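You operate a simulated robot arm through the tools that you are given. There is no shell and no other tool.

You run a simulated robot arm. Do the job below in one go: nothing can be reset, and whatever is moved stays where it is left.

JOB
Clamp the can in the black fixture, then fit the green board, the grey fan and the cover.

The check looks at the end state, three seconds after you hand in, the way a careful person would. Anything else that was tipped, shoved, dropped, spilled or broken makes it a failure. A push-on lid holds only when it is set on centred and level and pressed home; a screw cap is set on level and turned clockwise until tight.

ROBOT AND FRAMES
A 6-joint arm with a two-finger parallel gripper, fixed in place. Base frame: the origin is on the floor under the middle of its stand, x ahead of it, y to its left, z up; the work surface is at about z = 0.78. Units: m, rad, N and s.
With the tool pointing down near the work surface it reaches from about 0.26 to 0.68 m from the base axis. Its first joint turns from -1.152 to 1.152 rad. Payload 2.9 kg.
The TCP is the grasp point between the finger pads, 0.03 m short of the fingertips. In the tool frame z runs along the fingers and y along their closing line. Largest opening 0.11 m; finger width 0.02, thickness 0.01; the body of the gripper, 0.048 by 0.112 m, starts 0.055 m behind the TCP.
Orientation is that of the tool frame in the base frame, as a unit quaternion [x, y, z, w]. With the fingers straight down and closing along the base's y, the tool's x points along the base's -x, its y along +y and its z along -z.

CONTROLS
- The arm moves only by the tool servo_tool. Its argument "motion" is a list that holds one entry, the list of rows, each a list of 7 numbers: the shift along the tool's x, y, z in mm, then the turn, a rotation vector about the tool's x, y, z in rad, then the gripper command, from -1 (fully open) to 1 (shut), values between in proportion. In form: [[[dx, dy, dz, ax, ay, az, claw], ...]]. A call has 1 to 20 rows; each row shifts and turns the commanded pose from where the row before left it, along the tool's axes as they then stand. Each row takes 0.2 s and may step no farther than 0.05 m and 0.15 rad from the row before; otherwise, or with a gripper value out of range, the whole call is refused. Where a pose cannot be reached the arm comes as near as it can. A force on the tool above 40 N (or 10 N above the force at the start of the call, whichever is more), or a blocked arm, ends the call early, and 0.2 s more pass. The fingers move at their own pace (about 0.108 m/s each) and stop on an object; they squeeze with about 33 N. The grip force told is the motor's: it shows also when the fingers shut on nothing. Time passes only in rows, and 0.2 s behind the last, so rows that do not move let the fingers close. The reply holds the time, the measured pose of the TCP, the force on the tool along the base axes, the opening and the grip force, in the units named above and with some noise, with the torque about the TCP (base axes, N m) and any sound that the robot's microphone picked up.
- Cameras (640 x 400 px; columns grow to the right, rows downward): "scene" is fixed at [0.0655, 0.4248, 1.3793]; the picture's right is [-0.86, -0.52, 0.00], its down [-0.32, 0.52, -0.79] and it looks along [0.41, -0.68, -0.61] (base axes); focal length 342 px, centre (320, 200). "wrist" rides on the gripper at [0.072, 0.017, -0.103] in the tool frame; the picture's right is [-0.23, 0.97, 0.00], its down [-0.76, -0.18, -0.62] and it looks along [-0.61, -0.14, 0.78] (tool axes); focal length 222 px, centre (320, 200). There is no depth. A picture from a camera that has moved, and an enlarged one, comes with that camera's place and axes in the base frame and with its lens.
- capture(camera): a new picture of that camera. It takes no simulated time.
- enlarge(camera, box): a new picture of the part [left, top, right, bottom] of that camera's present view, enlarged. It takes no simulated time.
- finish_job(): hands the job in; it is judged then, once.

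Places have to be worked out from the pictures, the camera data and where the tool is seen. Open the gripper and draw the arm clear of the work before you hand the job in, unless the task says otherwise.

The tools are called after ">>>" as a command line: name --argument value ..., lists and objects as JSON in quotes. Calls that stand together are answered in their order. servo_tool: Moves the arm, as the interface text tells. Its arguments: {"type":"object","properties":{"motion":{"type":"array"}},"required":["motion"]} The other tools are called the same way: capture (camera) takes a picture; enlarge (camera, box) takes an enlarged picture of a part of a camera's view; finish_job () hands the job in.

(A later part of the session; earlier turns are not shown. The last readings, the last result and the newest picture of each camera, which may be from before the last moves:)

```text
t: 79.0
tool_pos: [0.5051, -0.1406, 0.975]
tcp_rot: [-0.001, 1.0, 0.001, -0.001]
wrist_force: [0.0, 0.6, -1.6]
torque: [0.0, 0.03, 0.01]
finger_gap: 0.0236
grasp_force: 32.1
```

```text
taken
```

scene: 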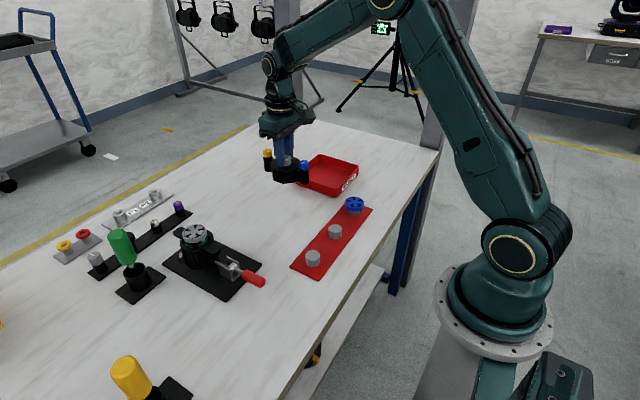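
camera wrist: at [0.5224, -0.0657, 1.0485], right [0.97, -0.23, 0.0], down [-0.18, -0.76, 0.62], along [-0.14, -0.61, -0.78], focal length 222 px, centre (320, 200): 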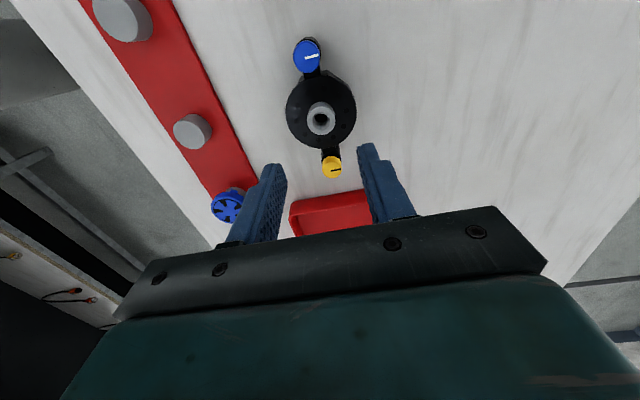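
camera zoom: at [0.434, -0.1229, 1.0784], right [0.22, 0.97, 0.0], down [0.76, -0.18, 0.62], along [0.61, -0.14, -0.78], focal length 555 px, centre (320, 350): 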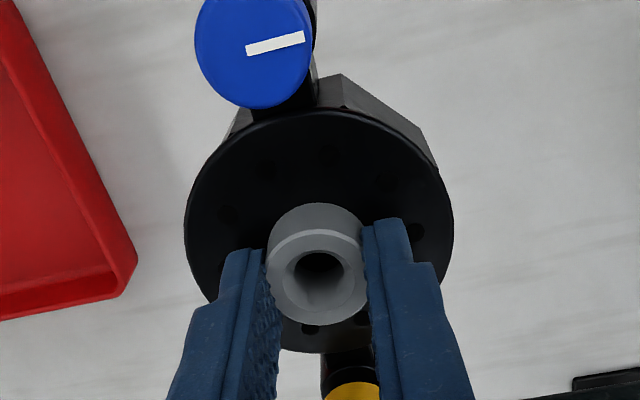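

The cover didn't slip during the turn; knob line now along x. I'll carry it over the can at (0.5808, 0.1015).

>>> servo_tool --motion '[[[-12.5, 40.2, 0, 0, 0, 0, 1], [-12.5, 40.2, 0, 0, 0, 0, 1], [-12.5, 40.2, 0, 0, 0, 0, 1], [-12.5, 40.2, 0, 0, 0, 0, 1], [-12.5, 40.2, 0, 0, 0, 0, 1], [-12.3, 40.4, 0, 0, 0, 0, 1], [0, 0, 0, 0, 0, 0, 1], [0, 0, 0, 0, 0, 0, 1]]]'

>>> enlarge --camera "wrist" --box '[220, 40, 420, 220]'

>>> enlarge --camera "scene" --box '[145, 170, 245, 280]'

```text
t: 80.8
tool_pos: [0.5808, 0.0992, 0.9743]
tcp_rot: [0.0, 1.0, 0.0, 0.001]
wrist_force: [0.7, 0.0, -2.4]
torque: [-0.02, 0.01, 0.01]
finger_gap: 0.0236
grasp_force: 32.3
```

```text
2.22 times, centred on (320, 130) of wrist
camera zoom: at [0.5086, 0.118, 1.0788], right [0.23, 0.97, 0.0], down [0.76, -0.18, 0.62], along [0.61, -0.14, -0.78], focal length 494 px, centre (320, 356)
```

zoom: 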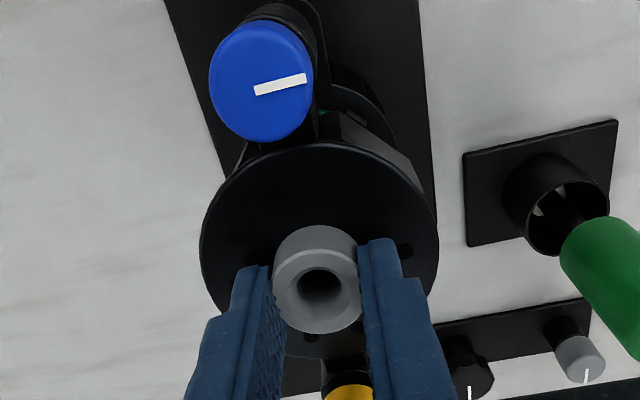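

```text
3.64 times, centred on (195, 225) of scene
camera zoom: at [0.0655, 0.4248, 1.3793], right [-0.86, -0.52, 0.0], down [-0.32, 0.52, -0.79], along [0.41, -0.68, -0.61], focal length 1242 px, centre (774, 109)
```

zoom: 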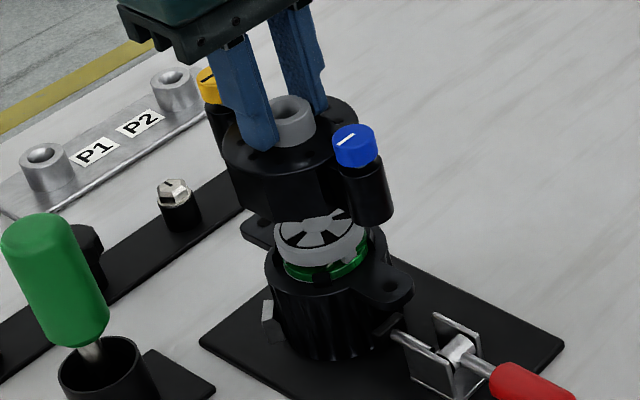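

The blue post seems ~1–2 mm short (−x) of the near ear hole. I'll zoom in to measure the knob caps, spout and ears more precisely before lowering.

>>> enlarge --camera "wrist" --box '[260, 30, 340, 120]'

>>> enlarge --camera "wrist" --box '[280, 130, 370, 225]'

>>> enlarge --camera "scene" --box '[195, 195, 240, 260]'

>>> enlarge --camera "scene" --box '[165, 180, 225, 250]'

```text
4.44 times, centred on (300, 75) of wrist
camera zoom: at [0.5086, 0.118, 1.0788], right [0.23, 0.97, 0.0], down [0.76, -0.18, 0.62], along [0.61, -0.14, -0.78], focal length 987 px, centre (409, 756)
```

zoom: 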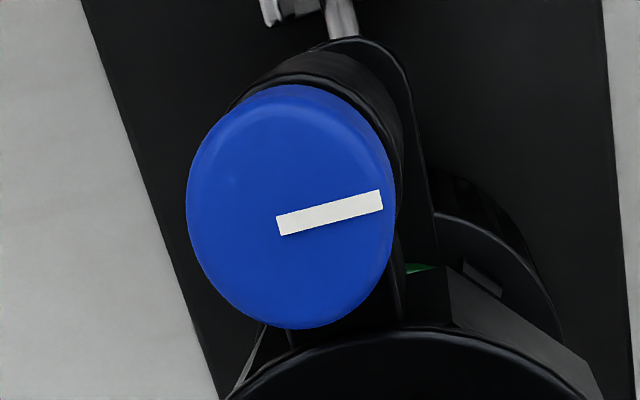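

```text
4.21 times, centred on (325, 178) of wrist
camera zoom: at [0.5086, 0.118, 1.0788], right [0.23, 0.97, 0.0], down [0.76, -0.18, 0.62], along [0.61, -0.14, -0.78], focal length 935 px, centre (299, 295)
```

zoom: 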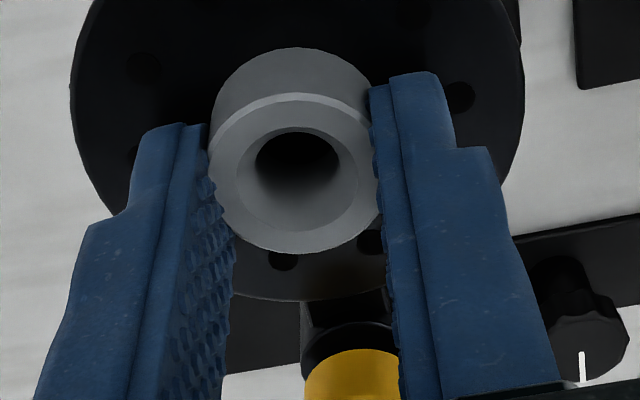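

```text
6.15 times, centred on (218, 228) of scene
camera zoom: at [0.0655, 0.4248, 1.3793], right [-0.86, -0.52, 0.0], down [-0.32, 0.52, -0.79], along [0.41, -0.68, -0.61], focal length 2102 px, centre (951, 31)
```

zoom: 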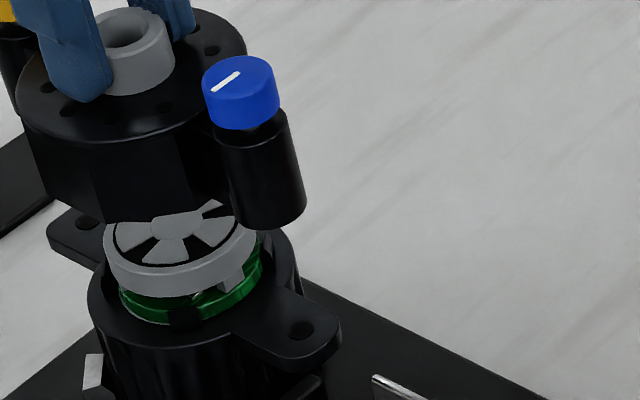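

```text
5.71 times, centred on (195, 215) of scene
camera zoom: at [0.0655, 0.4248, 1.3793], right [-0.86, -0.52, 0.0], down [-0.32, 0.52, -0.79], along [0.41, -0.68, -0.61], focal length 1952 px, centre (1034, 114)
```

zoom: 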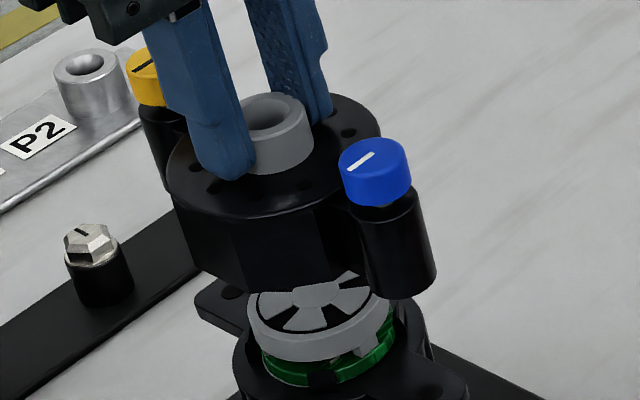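

After correcting for perspective, blue post is at x≈0.5256 vs ear hole 0.5265, y within 0.4 mm. I'll shift +0.7 mm in x, +0.4 mm in y and lower 30 mm to just above the fan.

>>> servo_tool --motion '[[[-0.7, 0.4, 0, 0, 0, 0, 1], [0, 0, 12, 0, 0, 0, 1], [0, 0, 12, 0, 0, 0, 1], [0, 0, 6, 0, 0, 0, 1], [0, 0, 0, 0, 0, 0, 1], [0, 0, 0, 0, 0, 0, 1]]]'

>>> enlarge --camera "scene" --box '[165, 190, 235, 270]'

>>> enlarge --camera "wrist" --box '[240, 30, 400, 220]'

```text
t: 82.2
tool_pos: [0.579, 0.1005, 0.945]
tcp_rot: [-0.001, 1.0, 0.001, -0.001]
wrist_force: [0.1, 0.6, -0.9]
torque: [0.03, -0.02, 0.03]
finger_gap: 0.024
grasp_force: 33.5
```

```text
5.00 times, centred on (200, 230) of scene
camera zoom: at [0.0656, 0.4248, 1.3793], right [-0.86, -0.52, 0.0], down [-0.32, 0.52, -0.79], along [0.41, -0.68, -0.61], focal length 1708 px, centre (920, 50)
```

zoom: 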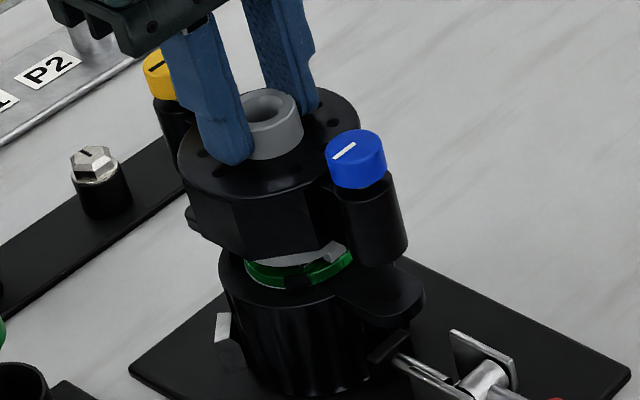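

```text
2.11 times, centred on (320, 125) of wrist
camera zoom: at [0.5092, 0.1188, 1.0486], right [0.23, 0.97, 0.0], down [0.76, -0.18, 0.62], along [0.61, -0.14, -0.78], focal length 468 px, centre (320, 358)
```

zoom: 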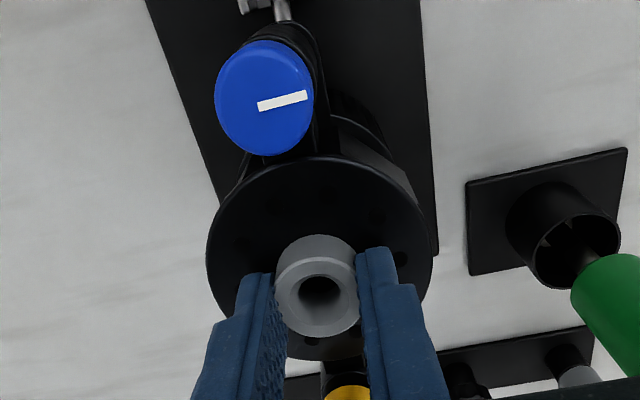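

The cover is starting to pass over the fan. I'll lower in 4 mm steps, stopping on any force.

>>> servo_tool --motion '[[[0, -0.3, 4, 0, 0, 0, 1], [0, 0, 4, 0, 0, 0, 1], [0, 0, 4, 0, 0, 0, 1], [0, 0, 0, 0, 0, 0, 1]]]'

>>> enlarge --camera "scene" --box '[165, 190, 235, 270]'

```text
t: 83.2
tool_pos: [0.5796, 0.0999, 0.9339]
tcp_rot: [-0.001, 1.0, 0.001, 0.001]
wrist_force: [-0.1, 0.2, -2.4]
torque: [0.0, 0.02, -0.01]
finger_gap: 0.0235
grasp_force: 33.1
```

```text
5.00 times, centred on (200, 230) of scene
camera zoom: at [0.0656, 0.4248, 1.3793], right [-0.86, -0.52, 0.0], down [-0.32, 0.52, -0.79], along [0.41, -0.68, -0.61], focal length 1708 px, centre (920, 50)
```

zoom: 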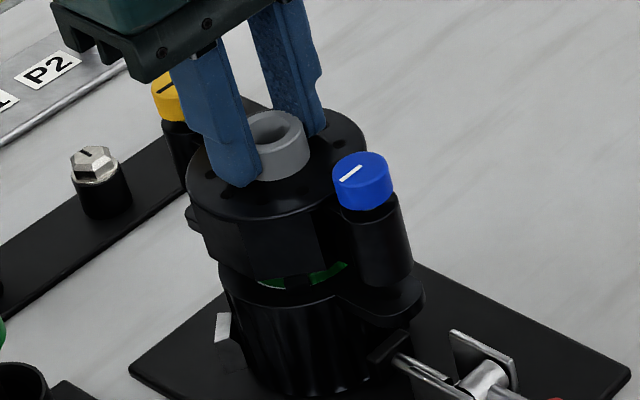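

No force yet; the fan is inside the cover. Continue lowering in 3 mm steps.

>>> servo_tool --motion '[[[0, 0, 3, 0, 0, 0, 1], [0, 0, 3, 0, 0, 0, 1], [0, 0, 3, 0, 0, 0, 1], [0, 0, 0, 0, 0, 0, 1]]]'

>>> enlarge --camera "scene" --box '[165, 190, 235, 270]'

>>> enlarge --camera "wrist" --box '[240, 30, 400, 220]'

```text
t: 84.2
tool_pos: [0.5803, 0.1001, 0.9243]
tcp_rot: [0.0, 1.0, 0.0, 0.0]
wrist_force: [-0.2, -0.1, -2.0]
torque: [0.0, 0.02, -0.04]
finger_gap: 0.0237
grasp_force: 33.8
```

```text
5.00 times, centred on (200, 230) of scene
camera zoom: at [0.0656, 0.4248, 1.3793], right [-0.86, -0.52, 0.0], down [-0.32, 0.52, -0.79], along [0.41, -0.68, -0.61], focal length 1708 px, centre (920, 50)
```

zoom: 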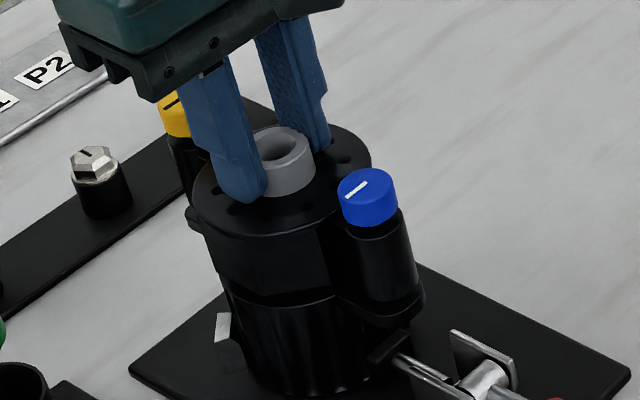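

```text
2.11 times, centred on (320, 125) of wrist
camera zoom: at [0.5091, 0.1183, 1.0274], right [0.23, 0.97, 0.0], down [0.76, -0.18, 0.62], along [0.61, -0.14, -0.78], focal length 468 px, centre (320, 358)
```

zoom: 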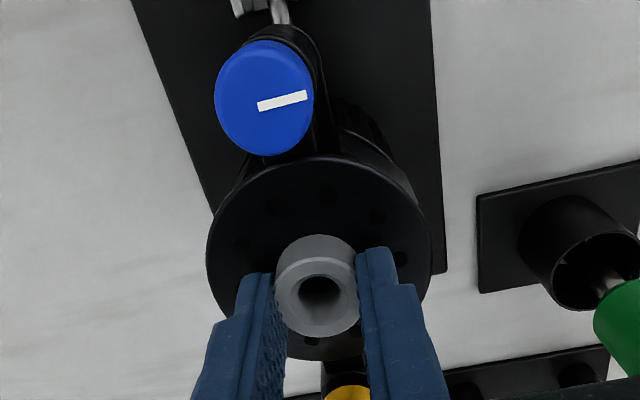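

Almost down, aligned over the ears and no force. Continue in 2 mm steps until contact.

>>> servo_tool --motion '[[[0, 0, 2, 0, 0, 0, 1], [0, 0, 2, 0, 0, 0, 1], [0, 0, 1.5, 0, 0, 0, 1], [0, 0, 0, 0, 0, 0, 1]]]'

>>> enlarge --camera "scene" --box '[175, 210, 225, 265]'

```text
t: 85.2
tool_pos: [0.5798, 0.1003, 0.9182]
tcp_rot: [-0.002, 1.0, 0.001, -0.001]
wrist_force: [-0.4, 0.9, -1.7]
torque: [0.0, 0.01, -0.01]
finger_gap: 0.0239
grasp_force: 32.9
```

```text
7.27 times, centred on (200, 238) of scene
camera zoom: at [0.0656, 0.4248, 1.3793], right [-0.86, -0.52, 0.0], down [-0.32, 0.52, -0.79], along [0.41, -0.68, -0.61], focal length 2484 px, centre (1193, -73)
```

zoom: 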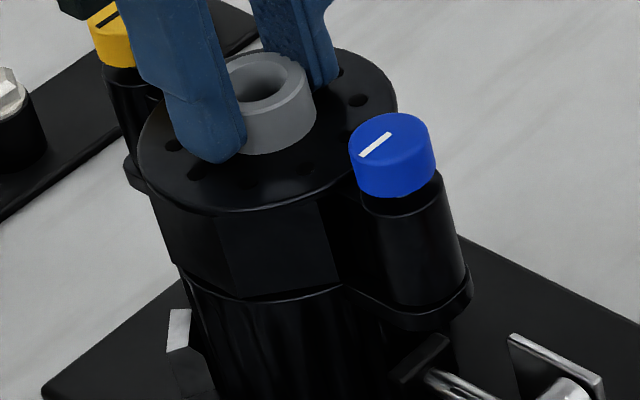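

Still no contact force. Continue in 1 mm steps.

>>> servo_tool --motion '[[[0, 0, 1, 0, 0, 0, 1], [0, 0, 1, 0, 0, 0, 1], [0, 0, 1, 0, 0, 0, 1], [0, 0, 0, 0, 0, 0, 1]]]'

>>> enlarge --camera "scene" --box '[175, 210, 225, 265]'

```text
t: 86.2
tool_pos: [0.5799, 0.0995, 0.9158]
tcp_rot: [0.0, 1.0, 0.0, 0.0]
wrist_force: [-1.0, -0.6, 3.9]
torque: [-0.08, 0.42, 0.0]
finger_gap: 0.0237
grasp_force: 33.2
```

```text
7.27 times, centred on (200, 238) of scene
camera zoom: at [0.0654, 0.4248, 1.3793], right [-0.86, -0.52, 0.0], down [-0.32, 0.52, -0.79], along [0.41, -0.68, -0.61], focal length 2484 px, centre (1193, -73)
```

zoom: 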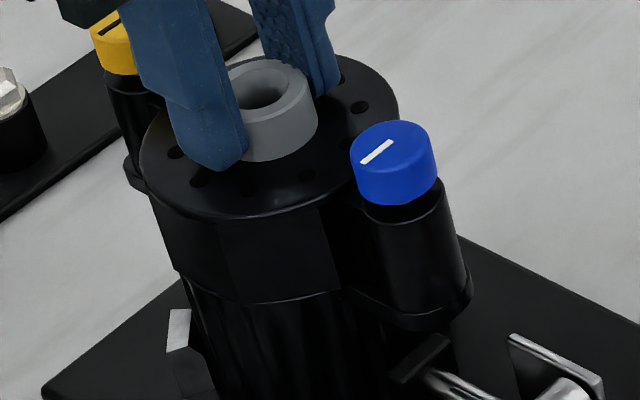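

First contact is at the near (blue) ear. I'll press 1–1.5 mm more gently to let the cover level itself on the rim.

>>> servo_tool --motion '[[[0, 0, 0.7, 0, 0, 0, 1], [0, 0, 0.7, 0, 0, 0, 1], [0, 0, 0, 0, 0, 0, 1]]]'

>>> enlarge --camera "scene" --box '[170, 200, 230, 270]'

>>> enlarge --camera "wrist" --box '[240, 30, 400, 220]'

```text
t: 87.0
tool_pos: [0.5801, 0.1002, 0.9154]
tcp_rot: [-0.001, 1.0, 0.001, 0.001]
wrist_force: [-8.3, -1.8, 17.9]
torque: [-0.16, 0.93, 0.0]
finger_gap: 0.0239
grasp_force: 32.8
```

```text
5.71 times, centred on (200, 235) of scene
camera zoom: at [0.065, 0.4247, 1.3793], right [-0.86, -0.52, 0.0], down [-0.32, 0.52, -0.79], along [0.41, -0.68, -0.61], focal length 1952 px, centre (1006, 0)
```

zoom: 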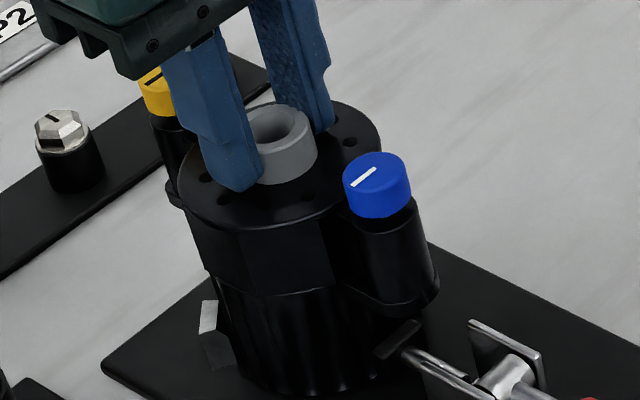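

```text
2.11 times, centred on (320, 125) of wrist
camera zoom: at [0.5092, 0.1186, 1.0193], right [0.23, 0.97, 0.0], down [0.76, -0.18, 0.62], along [0.61, -0.14, -0.78], focal length 468 px, centre (320, 358)
```

zoom: 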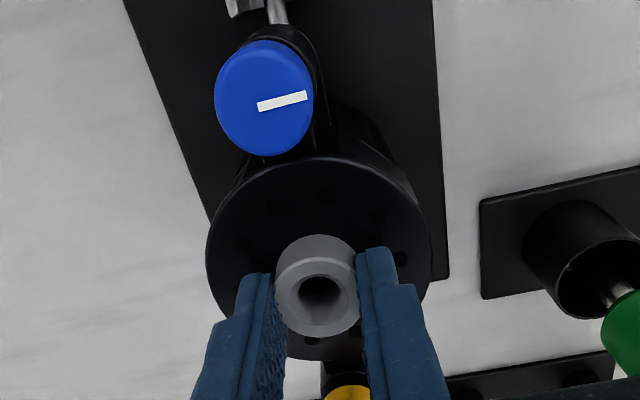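

Contact 18 N, now distributed nearer the centre. I'll relax, release the spout, and see how the cover sits.

>>> servo_tool --motion '[[[0, 0, -1.0, 0, 0, 0, 1], [0, 0, 0, 0, 0, 0, 0.4], [0, 0, 0, 0, 0, 0, 0.1], [0, 0, 0, 0, 0, 0, 0.1], [0, 0, -15, 0, 0, 0, 0.1], [0, 0, -25, 0, 0, 0, 0.1], [0, 0, -25, 0, 0, 0, 0.1], [0, 0, 0, 0, 0, 0, 0.1]]]'

>>> enlarge --camera "scene" --box '[170, 200, 230, 270]'

>>> enlarge --camera "wrist" --box '[230, 30, 410, 220]'

```text
t: 88.8
tool_pos: [0.5797, 0.1005, 0.9813]
tcp_rot: [0.0, 1.0, 0.001, 0.0]
wrist_force: [0.0, 0.3, -0.1]
torque: [0.02, 0.01, 0.02]
finger_gap: 0.0495
grasp_force: 0.0
```

```text
5.71 times, centred on (200, 235) of scene
camera zoom: at [0.0655, 0.4248, 1.3793], right [-0.86, -0.52, 0.0], down [-0.32, 0.52, -0.79], along [0.41, -0.68, -0.61], focal length 1952 px, centre (1006, 0)
```

zoom: 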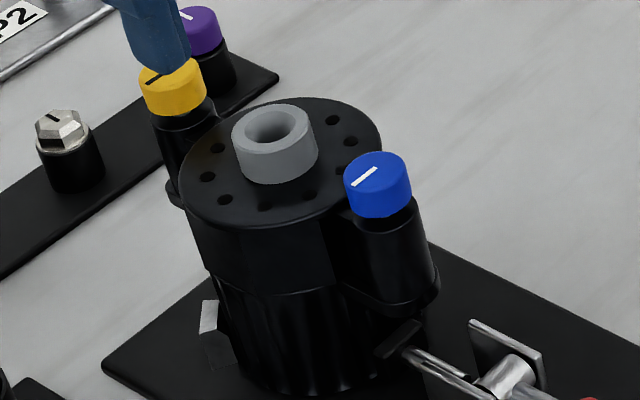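

```text
2.11 times, centred on (320, 125) of wrist
camera zoom: at [0.5097, 0.1182, 1.084], right [0.23, 0.97, 0.0], down [0.76, -0.18, 0.62], along [0.61, -0.14, -0.78], focal length 468 px, centre (320, 358)
```

zoom: 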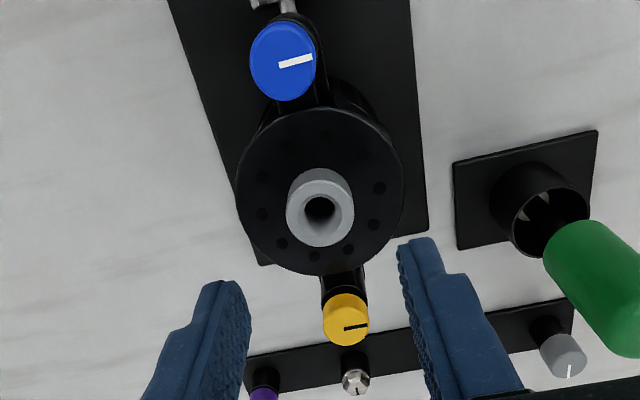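

The cover sits on the can. Let me inspect the seam and ears closely for level and alignment.

>>> enlarge --camera "scene" --box '[198, 235, 226, 262]'

>>> enlarge --camera "scene" --box '[178, 215, 210, 260]'

>>> enlarge --camera "wrist" --box '[285, 30, 350, 90]'

>>> enlarge --camera "wrist" --box '[300, 140, 360, 200]'

```text
14.81 times, centred on (212, 248) of scene
camera zoom: at [0.0655, 0.4248, 1.3793], right [-0.86, -0.52, 0.0], down [-0.32, 0.52, -0.79], along [0.41, -0.68, -0.61], focal length 5060 px, centre (1920, -518)
```

zoom: 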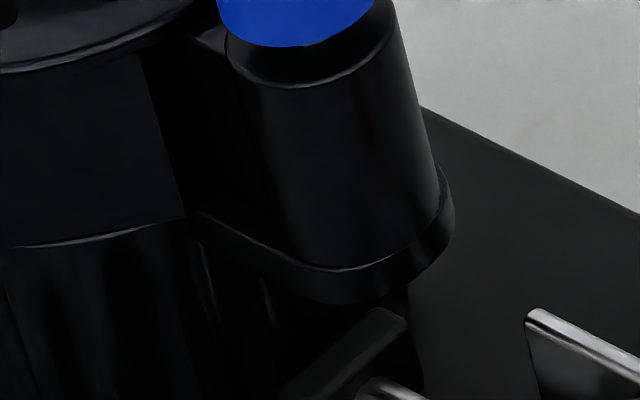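

```text
8.89 times, centred on (194, 238) of scene
camera zoom: at [0.0655, 0.4248, 1.3793], right [-0.86, -0.52, 0.0], down [-0.32, 0.52, -0.79], along [0.41, -0.68, -0.61], focal length 3036 px, centre (1440, -133)
```

zoom: 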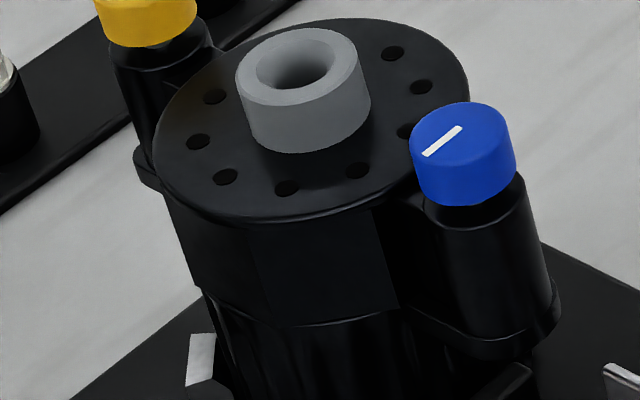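

```text
6.67 times, centred on (318, 60) of wrist
camera zoom: at [0.5097, 0.1182, 1.084], right [0.23, 0.97, 0.0], down [0.76, -0.18, 0.62], along [0.61, -0.14, -0.78], focal length 1481 px, centre (337, 1133)
```

zoom: 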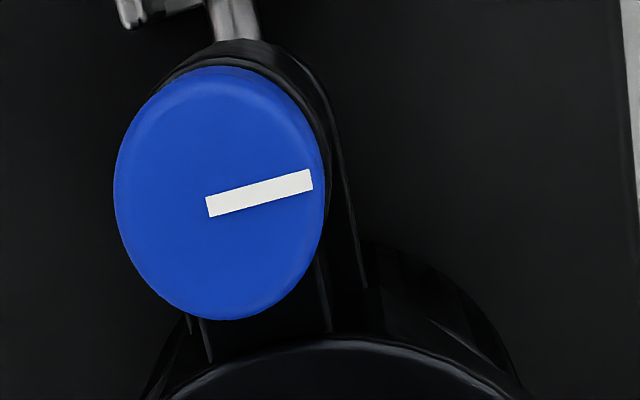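

```text
6.67 times, centred on (330, 170) of wrist
camera zoom: at [0.5097, 0.1182, 1.084], right [0.23, 0.97, 0.0], down [0.76, -0.18, 0.62], along [0.61, -0.14, -0.78], focal length 1481 px, centre (253, 400)
```

zoom: 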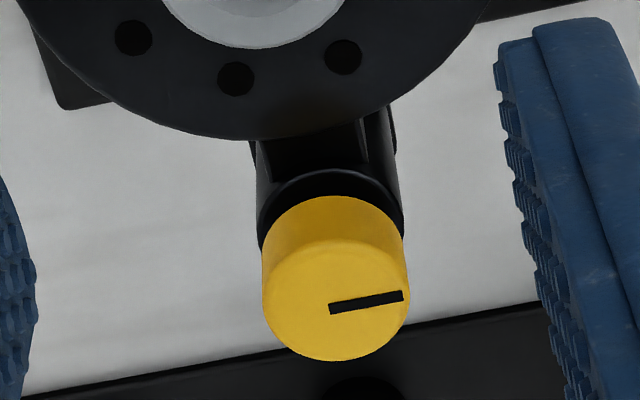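

The cover is flush on the rim with posts squarely on the ears. I'll press it home at the centre: closed fingers onto the spout top with moderate force.

>>> servo_tool --motion '[[[1.7, 0.3, 0, 0, 0, 0, 1], [0, 0, 0, 0, 0, 0, 1], [0, 0, 20, 0, 0, 0, 1], [0, 0, 20, 0, 0, 0, 1], [0, 0, 7, 0, 0, 0, 1], [0, 0, 2, 0, 0, 0, 1], [0, 0, 2, 0, 0, 0, 1], [0, 0, 0, 0, 0, 0, 1]]]'

>>> enlarge --camera "scene" --box '[165, 180, 235, 270]'

```text
t: 90.6
tool_pos: [0.5783, 0.1, 0.9302]
tcp_rot: [-0.001, 1.0, 0.001, 0.001]
wrist_force: [-1.1, -0.6, 6.0]
torque: [0.02, 0.08, -0.01]
finger_gap: 0.0001
grasp_force: 33.1
```

```text
4.44 times, centred on (200, 225) of scene
camera zoom: at [0.0654, 0.4248, 1.3793], right [-0.86, -0.52, 0.0], down [-0.32, 0.52, -0.79], along [0.41, -0.68, -0.61], focal length 1518 px, centre (853, 89)
```

zoom: 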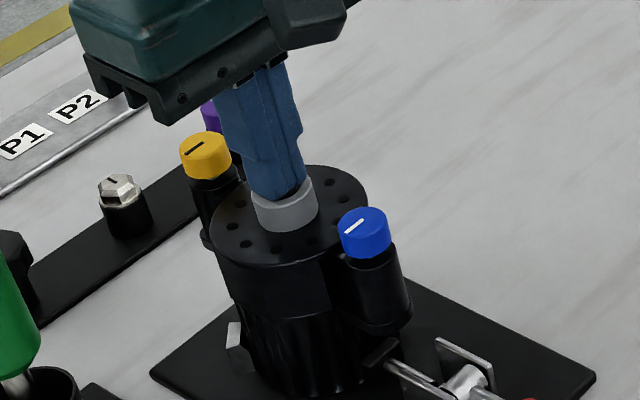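

Contact at 6 N on the spout. I'll press a little more, to ~25–30 N.

>>> servo_tool --motion '[[[0, 0, 0.8, 0, 0, 0, 1], [0, 0, 0.8, 0, 0, 0, 1], [0, 0, 0, 0, 0, 0, 1]]]'

```text
t: 91.4
tool_pos: [0.5777, 0.1006, 0.9307]
tcp_rot: [-0.001, 1.0, 0.001, 0.002]
wrist_force: [-4.6, 0.3, 26.0]
torque: [0.04, 0.37, -0.03]
finger_gap: 0.0
grasp_force: 32.9
```

The cover is solid at 26 N. Its two captive knobs still stand proud of their posts, so I'll check whether they tighten: rise, and move the fingers over the blue knob at (0.526, 0.102).

>>> servo_tool --motion '[[[0, 0, -10, 0, 0, 0, 1], [0, 0, -30, 0, 0, 0, 1], [27, 0.3, 0, 0, 0, 0, 0.1], [27, 0.3, 0, 0, 0, 0, 0.1], [0, 0, 0, 0, 0, 0, 0.1], [0, 0, 0, 0, 0, 0, 0.1]]]'

>>> enlarge --camera "wrist" --box '[240, 80, 400, 220]'

>>> enlarge --camera "scene" --box '[198, 215, 228, 250]'

```text
t: 92.8
tool_pos: [0.5242, 0.1002, 0.9682]
tcp_rot: [-0.001, 1.0, 0.001, 0.0]
wrist_force: [-0.3, 0.4, 0.2]
torque: [0.01, 0.0, 0.0]
finger_gap: 0.0496
grasp_force: 0.0
```

```text
2.86 times, centred on (320, 150) of wrist
camera zoom: at [0.4531, 0.1188, 1.0721], right [0.23, 0.97, 0.0], down [0.76, -0.18, 0.62], along [0.61, -0.14, -0.78], focal length 635 px, centre (320, 343)
```

zoom: 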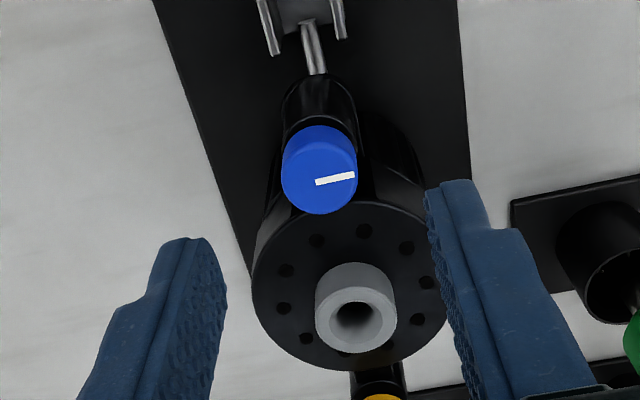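

```text
11.43 times, centred on (213, 232) of scene
camera zoom: at [0.0655, 0.4248, 1.3793], right [-0.86, -0.52, 0.0], down [-0.32, 0.52, -0.79], along [0.41, -0.68, -0.61], focal length 3904 px, centre (1543, -171)
```

zoom: 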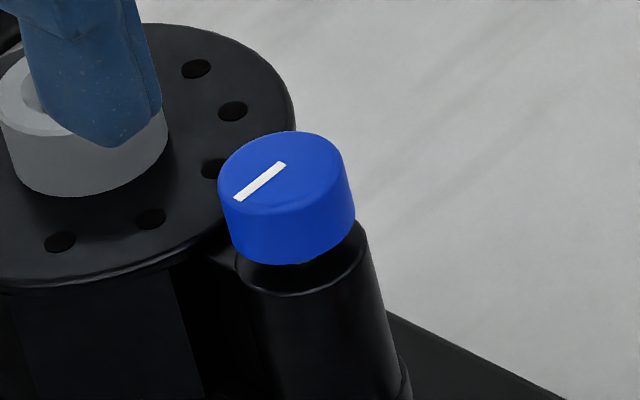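

The blue cap floats ~4 mm above its post, like an untightened captive screw. I'll lower around it, grip, and try a small clockwise turn (0.12 rad), checking that only the knob moves.

>>> servo_tool --motion '[[[-0.9, 0.4, 20, 0, 0, 0, 0.1], [0, 0, 15, 0, 0, 0, 0.1], [0, 0, 6, 0, 0, 0, 0.1], [0, 0, 4, 0, 0, 0, 0.1], [0, 0, 0, 0, 0, 0, 0.1], [0, 0, 0, 0, 0, 0, 1], [0, 0, 0, 0, 0, 0, 1], [0, 0, 0, 0, 0, 0, 1]]]'

>>> enlarge --camera "wrist" --box '[260, 90, 380, 210]'

>>> enlarge --camera "scene" --box '[170, 195, 235, 265]'

```text
t: 94.6
tool_pos: [0.5265, 0.1014, 0.9221]
tcp_rot: [0.0, 1.0, 0.0, 0.001]
wrist_force: [-0.2, -5.5, 0.0]
torque: [-0.39, -0.02, 0.0]
finger_gap: 0.0205
grasp_force: 32.7
```

```text
3.33 times, centred on (320, 150) of wrist
camera zoom: at [0.4547, 0.119, 1.026], right [0.23, 0.97, 0.0], down [0.76, -0.18, 0.62], along [0.61, -0.14, -0.78], focal length 740 px, centre (320, 367)
```

zoom: 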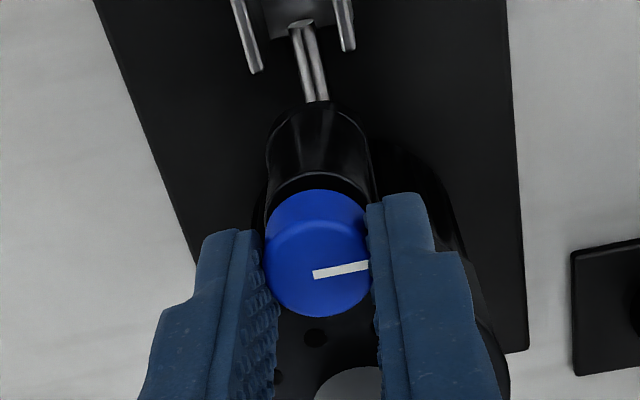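

```text
5.71 times, centred on (202, 230) of scene
camera zoom: at [0.0655, 0.4247, 1.3793], right [-0.86, -0.52, 0.0], down [-0.32, 0.52, -0.79], along [0.41, -0.68, -0.61], focal length 1952 px, centre (991, 29)
```

zoom: 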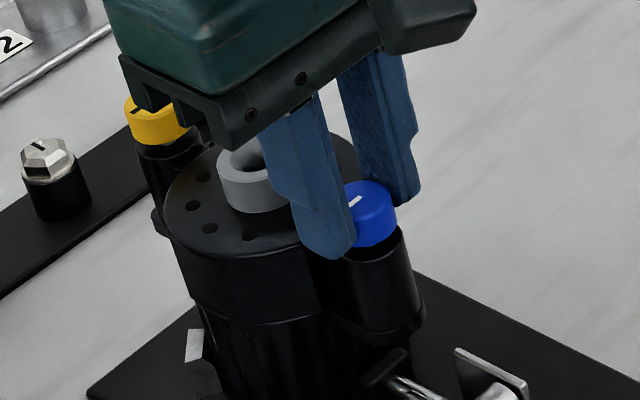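

The knob is gripped; a 5.5 N side force shows the cover is positively located. I'll ease 0.7 mm in −y and turn clockwise by 0.12 rad as a test.

>>> servo_tool --motion '[[[0, -0.7, 0, 0, 0, 0, 1], [0, 0, 0, 0, 0, 0.06, 1], [0, 0, 0, 0, 0, 0.06, 1], [0, 0, 0, 0, 0, 0, 1]]]'

>>> enlarge --camera "wrist" --box '[260, 90, 380, 210]'

>>> enlarge --camera "scene" --box '[170, 195, 235, 265]'

```text
t: 95.6
tool_pos: [0.5258, 0.1002, 0.9234]
tcp_rot: [0.06, 0.998, 0.002, 0.001]
wrist_force: [1.9, -4.9, -1.9]
torque: [-0.33, -0.02, 0.01]
finger_gap: 0.0204
grasp_force: 33.1
```

```text
3.33 times, centred on (320, 150) of wrist
camera zoom: at [0.4573, 0.1274, 1.0263], right [0.34, 0.94, 0.0], down [0.74, -0.27, 0.62], along [0.59, -0.21, -0.78], focal length 740 px, centre (320, 367)
```

zoom: 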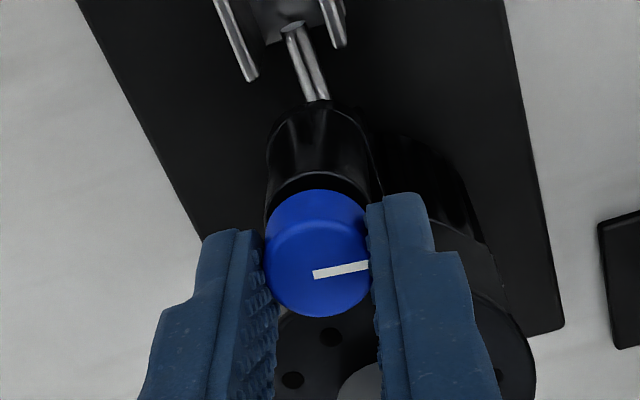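

```text
5.71 times, centred on (202, 230) of scene
camera zoom: at [0.0656, 0.4247, 1.3793], right [-0.86, -0.52, 0.0], down [-0.32, 0.52, -0.79], along [0.41, -0.68, -0.61], focal length 1952 px, centre (991, 29)
```

zoom: 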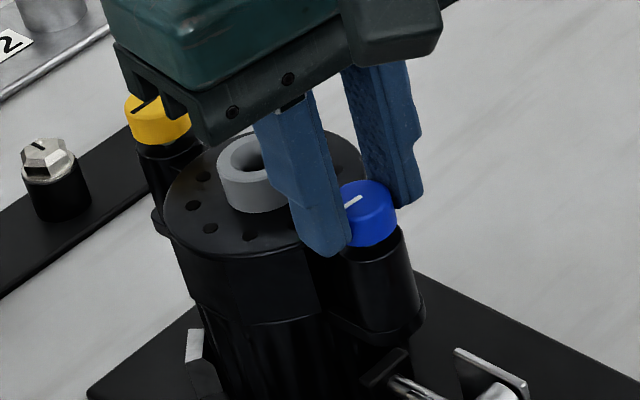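

Only the knob turned, with the cover fixed: it is a real captive screw. I'll keep turning clockwise (0.8 rad more), centring by 0.7 mm, and watch torque and vertical force.

>>> servo_tool --motion '[[[0, -0.7, 0.3, 0, 0, 0.1, 1], [0, 0, 0, 0, 0, 0.1, 1], [0, 0, 0, 0, 0, 0.1, 1], [0, 0, 0, 0, 0, 0.1, 1], [0, 0, 0, 0, 0, 0.1, 1], [0, 0, 0, 0, 0, 0.1, 1], [0, 0, 0, 0, 0, 0.1, 1], [0, 0, 0, 0, 0, 0, 1]]]'

>>> enlarge --camera "scene" --box '[170, 195, 235, 265]'

>>> enlarge --camera "wrist" --box '[260, 90, 380, 210]'

```text
t: 97.4
tool_pos: [0.5252, 0.0999, 0.9216]
tcp_rot: [0.398, 0.917, 0.001, 0.001]
wrist_force: [1.7, -1.4, 0.1]
torque: [-0.23, 0.02, -0.01]
finger_gap: 0.0206
grasp_force: 33.5
```

```text
5.71 times, centred on (202, 230) of scene
camera zoom: at [0.0656, 0.4248, 1.3793], right [-0.86, -0.52, 0.0], down [-0.32, 0.52, -0.79], along [0.41, -0.68, -0.61], focal length 1952 px, centre (991, 29)
```

zoom: 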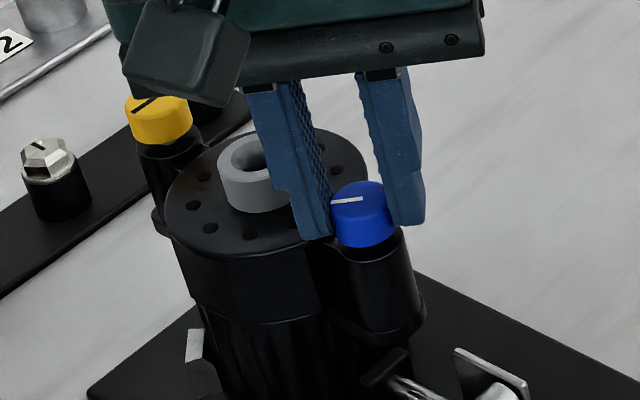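

```text
3.33 times, centred on (320, 150) of wrist
camera zoom: at [0.4899, 0.1661, 1.0258], right [0.87, 0.5, 0.0], down [0.39, -0.68, 0.62], along [0.31, -0.54, -0.78], focal length 740 px, centre (320, 367)
```

zoom: 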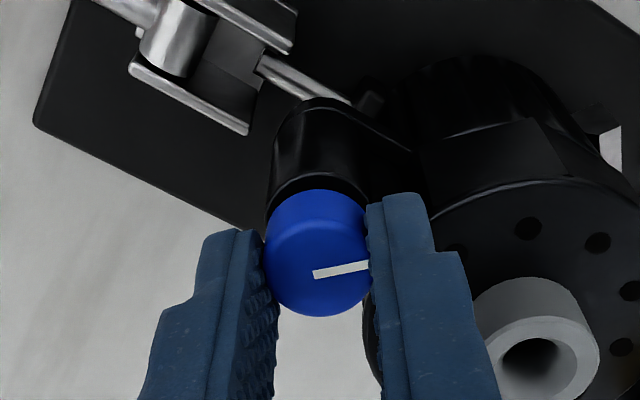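

The knob turns freely with no torque yet. Continue clockwise another ~1.4 rad.

>>> servo_tool --motion '[[[0, 0, 0, 0, 0, 0.14, 1], [0, 0, 0, 0, 0, 0.14, 1], [0, 0, 0, 0, 0, 0.14, 1], [0, 0, 0, 0, 0, 0.14, 1], [0, 0, 0, 0, 0, 0.14, 1], [0, 0, 0, 0, 0, 0.14, 1], [0, 0, 0, 0, 0, 0.14, 1], [0, 0, 0, 0, 0, 0.14, 1], [0, 0, 0, 0, 0, 0.14, 1], [0, 0, 0, 0, 0, 0.14, 1], [0, 0, 0, 0, 0, 0, 1]]]'

>>> enlarge --camera "scene" --box '[170, 195, 235, 265]'

>>> enlarge --camera "wrist" --box '[260, 90, 380, 210]'

```text
t: 99.8
tool_pos: [0.5252, 0.1014, 0.9217]
tcp_rot: [0.896, 0.445, 0.0, -0.001]
wrist_force: [-2.8, -1.2, -6.6]
torque: [-0.03, 0.19, -0.02]
finger_gap: 0.0204
grasp_force: 33.1
```

```text
5.71 times, centred on (202, 230) of scene
camera zoom: at [0.0656, 0.4248, 1.3793], right [-0.86, -0.52, 0.0], down [-0.32, 0.52, -0.79], along [0.41, -0.68, -0.61], focal length 1952 px, centre (991, 29)
```

zoom: 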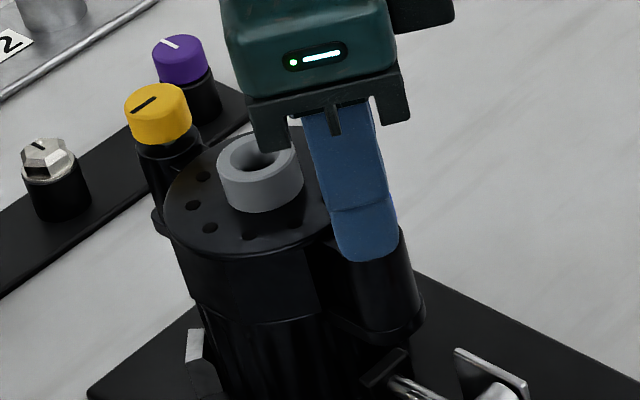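

```text
3.33 times, centred on (320, 150) of wrist
camera zoom: at [0.5842, 0.1491, 1.0254], right [0.64, -0.77, 0.0], down [-0.6, -0.5, 0.62], along [-0.48, -0.4, -0.78], focal length 740 px, centre (320, 367)
```

zoom: 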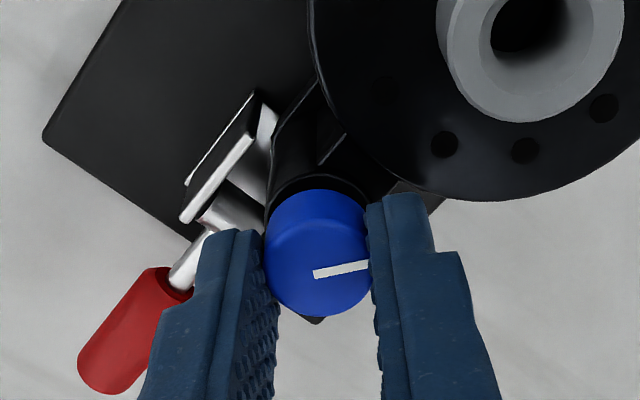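

Vertical force −6.6 N shows the screw drawing down as it turns. I'll follow it down 0.6 mm and keep turning clockwise.

>>> servo_tool --motion '[[[0, 0, 0.5, 0, 0, 0.12, 1], [0, 0, 0.05, 0, 0, 0.14, 1], [0, 0, 0.05, 0, 0, 0.14, 1], [0, 0, 0.05, 0, 0, 0.14, 1], [0, 0, 0.05, 0, 0, 0.14, 1], [0, 0, 0, 0, 0, 0, 1]]]'

```text
t: 101.2
tool_pos: [0.5255, 0.1006, 0.9203]
tcp_rot: [0.987, 0.159, -0.001, 0.001]
wrist_force: [-5.8, 2.6, -1.5]
torque: [0.35, 0.18, -0.01]
finger_gap: 0.0204
grasp_force: 33.0
out of reach, approached as far as the arm can: row 5
```

I've hit the wrist-turn limit at about +2.82 rad. I'll release, rise 30 mm, turn back nearly a full turn, and re-grip for another stroke.

>>> servo_tool --motion '[[[0, 0, 0, 0, 0, 0, 0.3], [0, 0, 0, 0, 0, 0, 0.3], [0, 0, -15, 0, 0, 0, 0.3], [0, 0, -15, 0, 0, 0, 0.3], [0, 0, 0, 0, 0, -0.145, 0.3], [0, 0, 0, 0, 0, -0.145, 0.3], [0, 0, 0, 0, 0, -0.145, 0.3], [0, 0, 0, 0, 0, -0.145, 0.3], [0, 0, 0, 0, 0, -0.145, 0.3], [0, 0, 0, 0, 0, -0.145, 0.3], [0, 0, 0, 0, 0, -0.145, 0.3], [0, 0, 0, 0, 0, -0.145, 0.3], [0, 0, 0, 0, 0, -0.145, 0.3], [0, 0, 0, 0, 0, -0.145, 0.3], [0, 0, 0, 0, 0, -0.145, 0.3], [0, 0, 0, 0, 0, -0.145, 0.3], [0, 0, 0, 0, 0, -0.145, 0.3], [0, 0, 0, 0, 0, -0.145, 0.3], [0, 0, 0, 0, 0, -0.145, 0.3], [0, 0, 0, 0, 0, -0.145, 0.3]]]'

>>> enlarge --camera "scene" --box '[170, 195, 235, 265]'

```text
t: 105.4
tool_pos: [0.5238, 0.1005, 0.9511]
tcp_rot: [0.247, 0.969, 0.0, 0.0]
wrist_force: [0.0, -0.5, -0.1]
torque: [-0.01, 0.01, -0.02]
finger_gap: 0.0384
grasp_force: 0.1
```

```text
5.71 times, centred on (202, 230) of scene
camera zoom: at [0.0655, 0.4248, 1.3793], right [-0.86, -0.52, 0.0], down [-0.32, 0.52, -0.79], along [0.41, -0.68, -0.61], focal length 1952 px, centre (991, 29)
```

zoom: 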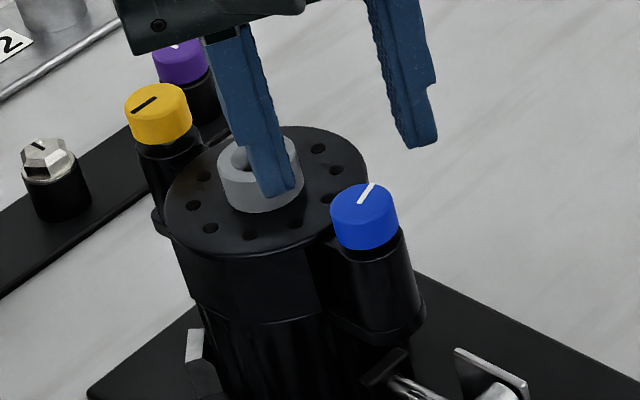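

The blue cap has visibly turned. Let me zoom to see how much gap remains under each cap.

>>> enlarge --camera "scene" --box '[202, 222, 222, 247]'

>>> enlarge --camera "scene" --box '[180, 206, 200, 231]'

```text
16.00 times, centred on (212, 234) of scene
camera zoom: at [0.0655, 0.4248, 1.3793], right [-0.86, -0.52, 0.0], down [-0.32, 0.52, -0.79], along [0.41, -0.68, -0.61], focal length 5465 px, centre (2048, -352)
```

zoom: 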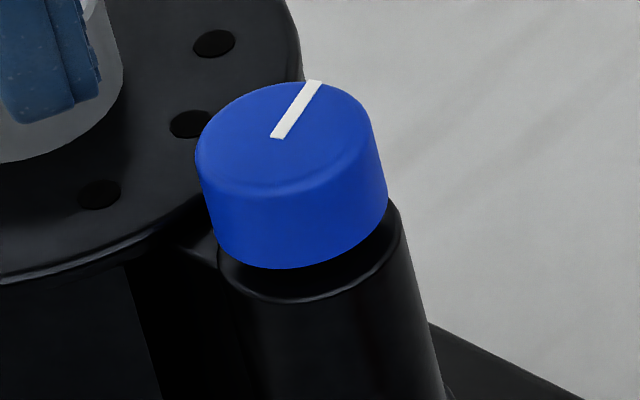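

```text
16.00 times, centred on (190, 218) of scene
camera zoom: at [0.0655, 0.4248, 1.3793], right [-0.86, -0.52, 0.0], down [-0.32, 0.52, -0.79], along [0.41, -0.68, -0.61], focal length 5465 px, centre (2400, -96)
```

zoom: 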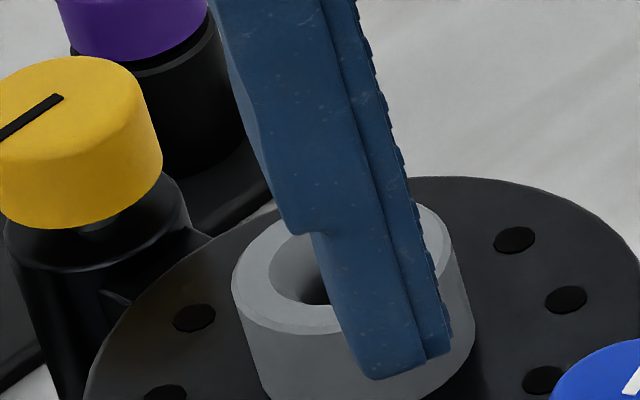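

The blue cap has come down ~1.5 mm with ~4 mm left. I'll continue turning the open gripper back for a long second stroke.

>>> servo_tool --motion '[[[0, 0, 0, 0, 0, -0.145, 0.3], [0, 0, 0, 0, 0, -0.145, 0.3], [0, 0, 0, 0, 0, -0.145, 0.3], [0, 0, 0, 0, 0, -0.145, 0.3], [0, 0, 0, 0, 0, -0.145, 0.3], [0, 0, 0, 0, 0, -0.145, 0.3], [0, 0, 0, 0, 0, -0.145, 0.3], [0, 0, 0, 0, 0, -0.145, 0.3], [0, 0, 0, 0, 0, -0.145, 0.3], [0, 0, 0, 0, 0, -0.145, 0.3], [0, 0, 0, 0, 0, -0.145, 0.3], [0, 0, 0, 0, 0, -0.145, 0.3], [0, 0, 0, 0, 0, -0.145, 0.3], [0, 0, 0, 0, 0, -0.145, 0.3], [0, 0, 0, 0, 0, -0.145, 0.3], [0, 0, 0, 0, 0, -0.145, 0.3], [0, 0, 0, 0, 0, -0.145, 0.3], [0, 0, 0, 0, 0, -0.145, 0.3], [0, 0, 0, 0, 0, -0.145, 0.3], [0, 0, 0, 0, 0, 0, 0.3]]]'

>>> capture --camera "scene"

>>> enlarge --camera "wrist" --box '[260, 90, 380, 210]'

```text
t: 109.6
tool_pos: [0.5256, 0.1003, 0.9519]
tcp_rot: [0.903, -0.429, 0.001, 0.0]
wrist_force: [0.9, -0.5, -0.4]
torque: [0.0, -0.01, -0.03]
finger_gap: 0.0385
grasp_force: 0.1
```

```text
taken
```

scene: 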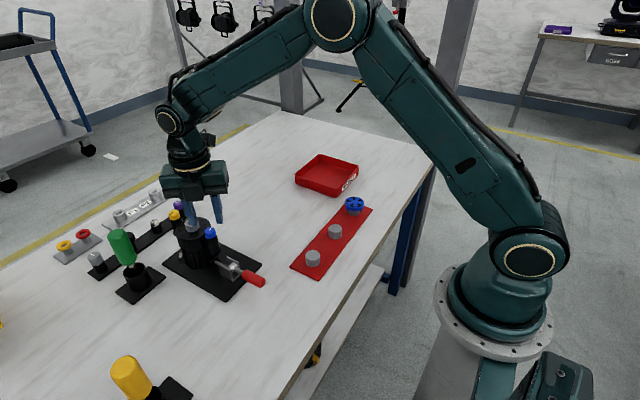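

```text
3.33 times, centred on (320, 150) of wrist
camera zoom: at [0.5596, 0.0353, 1.0553], right [-0.9, -0.44, 0.0], down [-0.34, 0.7, 0.62], along [-0.27, 0.56, -0.78], focal length 740 px, centre (320, 367)
```

zoom: 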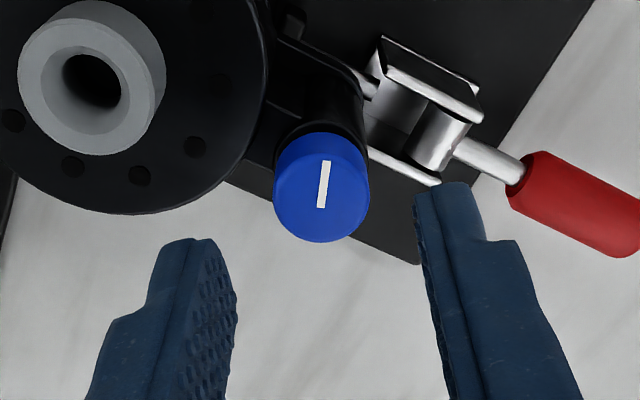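

No limit hit; knob centre and TCP agree within 0.5 mm. I'll turn back a bit more, lower around the knob, and grip for the next stroke.

>>> servo_tool --motion '[[[0, 0, 0, 0, 0, -0.145, 0.3], [0, 0, 0, 0, 0, -0.145, 0.3], [0, 0, 0, 0, 0, -0.145, 0.3], [0, 0, 0, 0, 0, -0.145, 0.3], [0, 0, 15, 0, 0, 0, 0.3], [0, 0, 15, 0, 0, 0, 0.3], [0, 0, 0, 0, 0, 0, 0.3], [0, 0, 0, 0, 0, 0, 1], [0, 0, 0, 0, 0, 0, 1], [0, 0, 0, 0, 0, 0, 1]]]'

>>> enlarge --camera "wrist" --box '[260, 90, 380, 210]'

```text
t: 111.8
tool_pos: [0.5252, 0.1021, 0.9214]
tcp_rot: [0.988, -0.154, 0.001, 0.001]
wrist_force: [-0.7, -1.1, -0.2]
torque: [-0.04, 0.0, 0.0]
finger_gap: 0.0201
grasp_force: 33.2
```

```text
3.33 times, centred on (320, 150) of wrist
camera zoom: at [0.5906, 0.0641, 1.0251], right [-0.51, -0.86, 0.0], down [-0.67, 0.4, 0.62], along [-0.53, 0.32, -0.78], focal length 740 px, centre (320, 367)
```

zoom: 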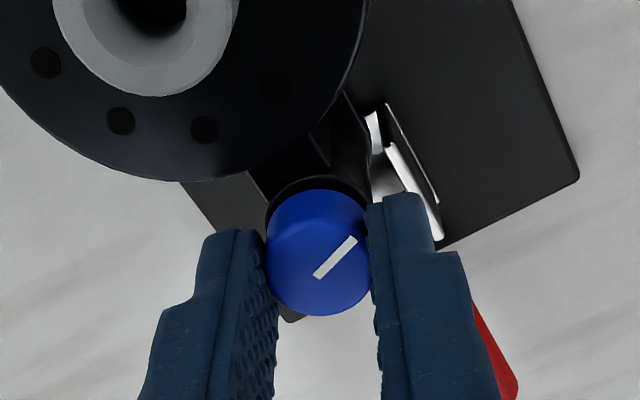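

Well centred grip with almost no side force. Now I turn clockwise through a long stroke, letting the tool descend slightly with the screw.

>>> servo_tool --motion '[[[0, 0, 0.04, 0, 0, 0.14, 1], [0, 0, 0.04, 0, 0, 0.14, 1], [0, 0, 0.04, 0, 0, 0.14, 1], [0, 0, 0.04, 0, 0, 0.14, 1], [0, 0, 0.04, 0, 0, 0.14, 1], [0, 0, 0.04, 0, 0, 0.14, 1], [0, 0, 0.04, 0, 0, 0.14, 1], [0, 0, 0.04, 0, 0, 0.14, 1], [0, 0, 0.04, 0, 0, 0.14, 1], [0, 0, 0.04, 0, 0, 0.14, 1], [0, 0, 0.04, 0, 0, 0.14, 1], [0, 0, 0.04, 0, 0, 0.14, 1], [0, 0, 0, 0, 0, 0, 1]]]'

>>> enlarge --camera "wrist" --box '[260, 90, 380, 210]'

```text
t: 114.6
tool_pos: [0.5259, 0.1001, 0.921]
tcp_rot: [-0.545, 0.839, -0.001, -0.001]
wrist_force: [0.0, 1.0, -6.7]
torque: [0.0, 0.08, -0.03]
finger_gap: 0.0202
grasp_force: 33.4
```

```text
3.33 times, centred on (320, 150) of wrist
camera zoom: at [0.482, 0.0427, 1.0247], right [-0.8, 0.6, 0.0], down [0.47, 0.62, 0.62], along [0.38, 0.5, -0.78], focal length 740 px, centre (320, 367)
```

zoom: 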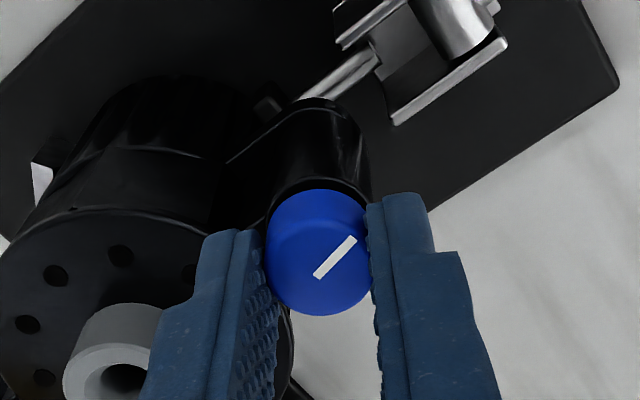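

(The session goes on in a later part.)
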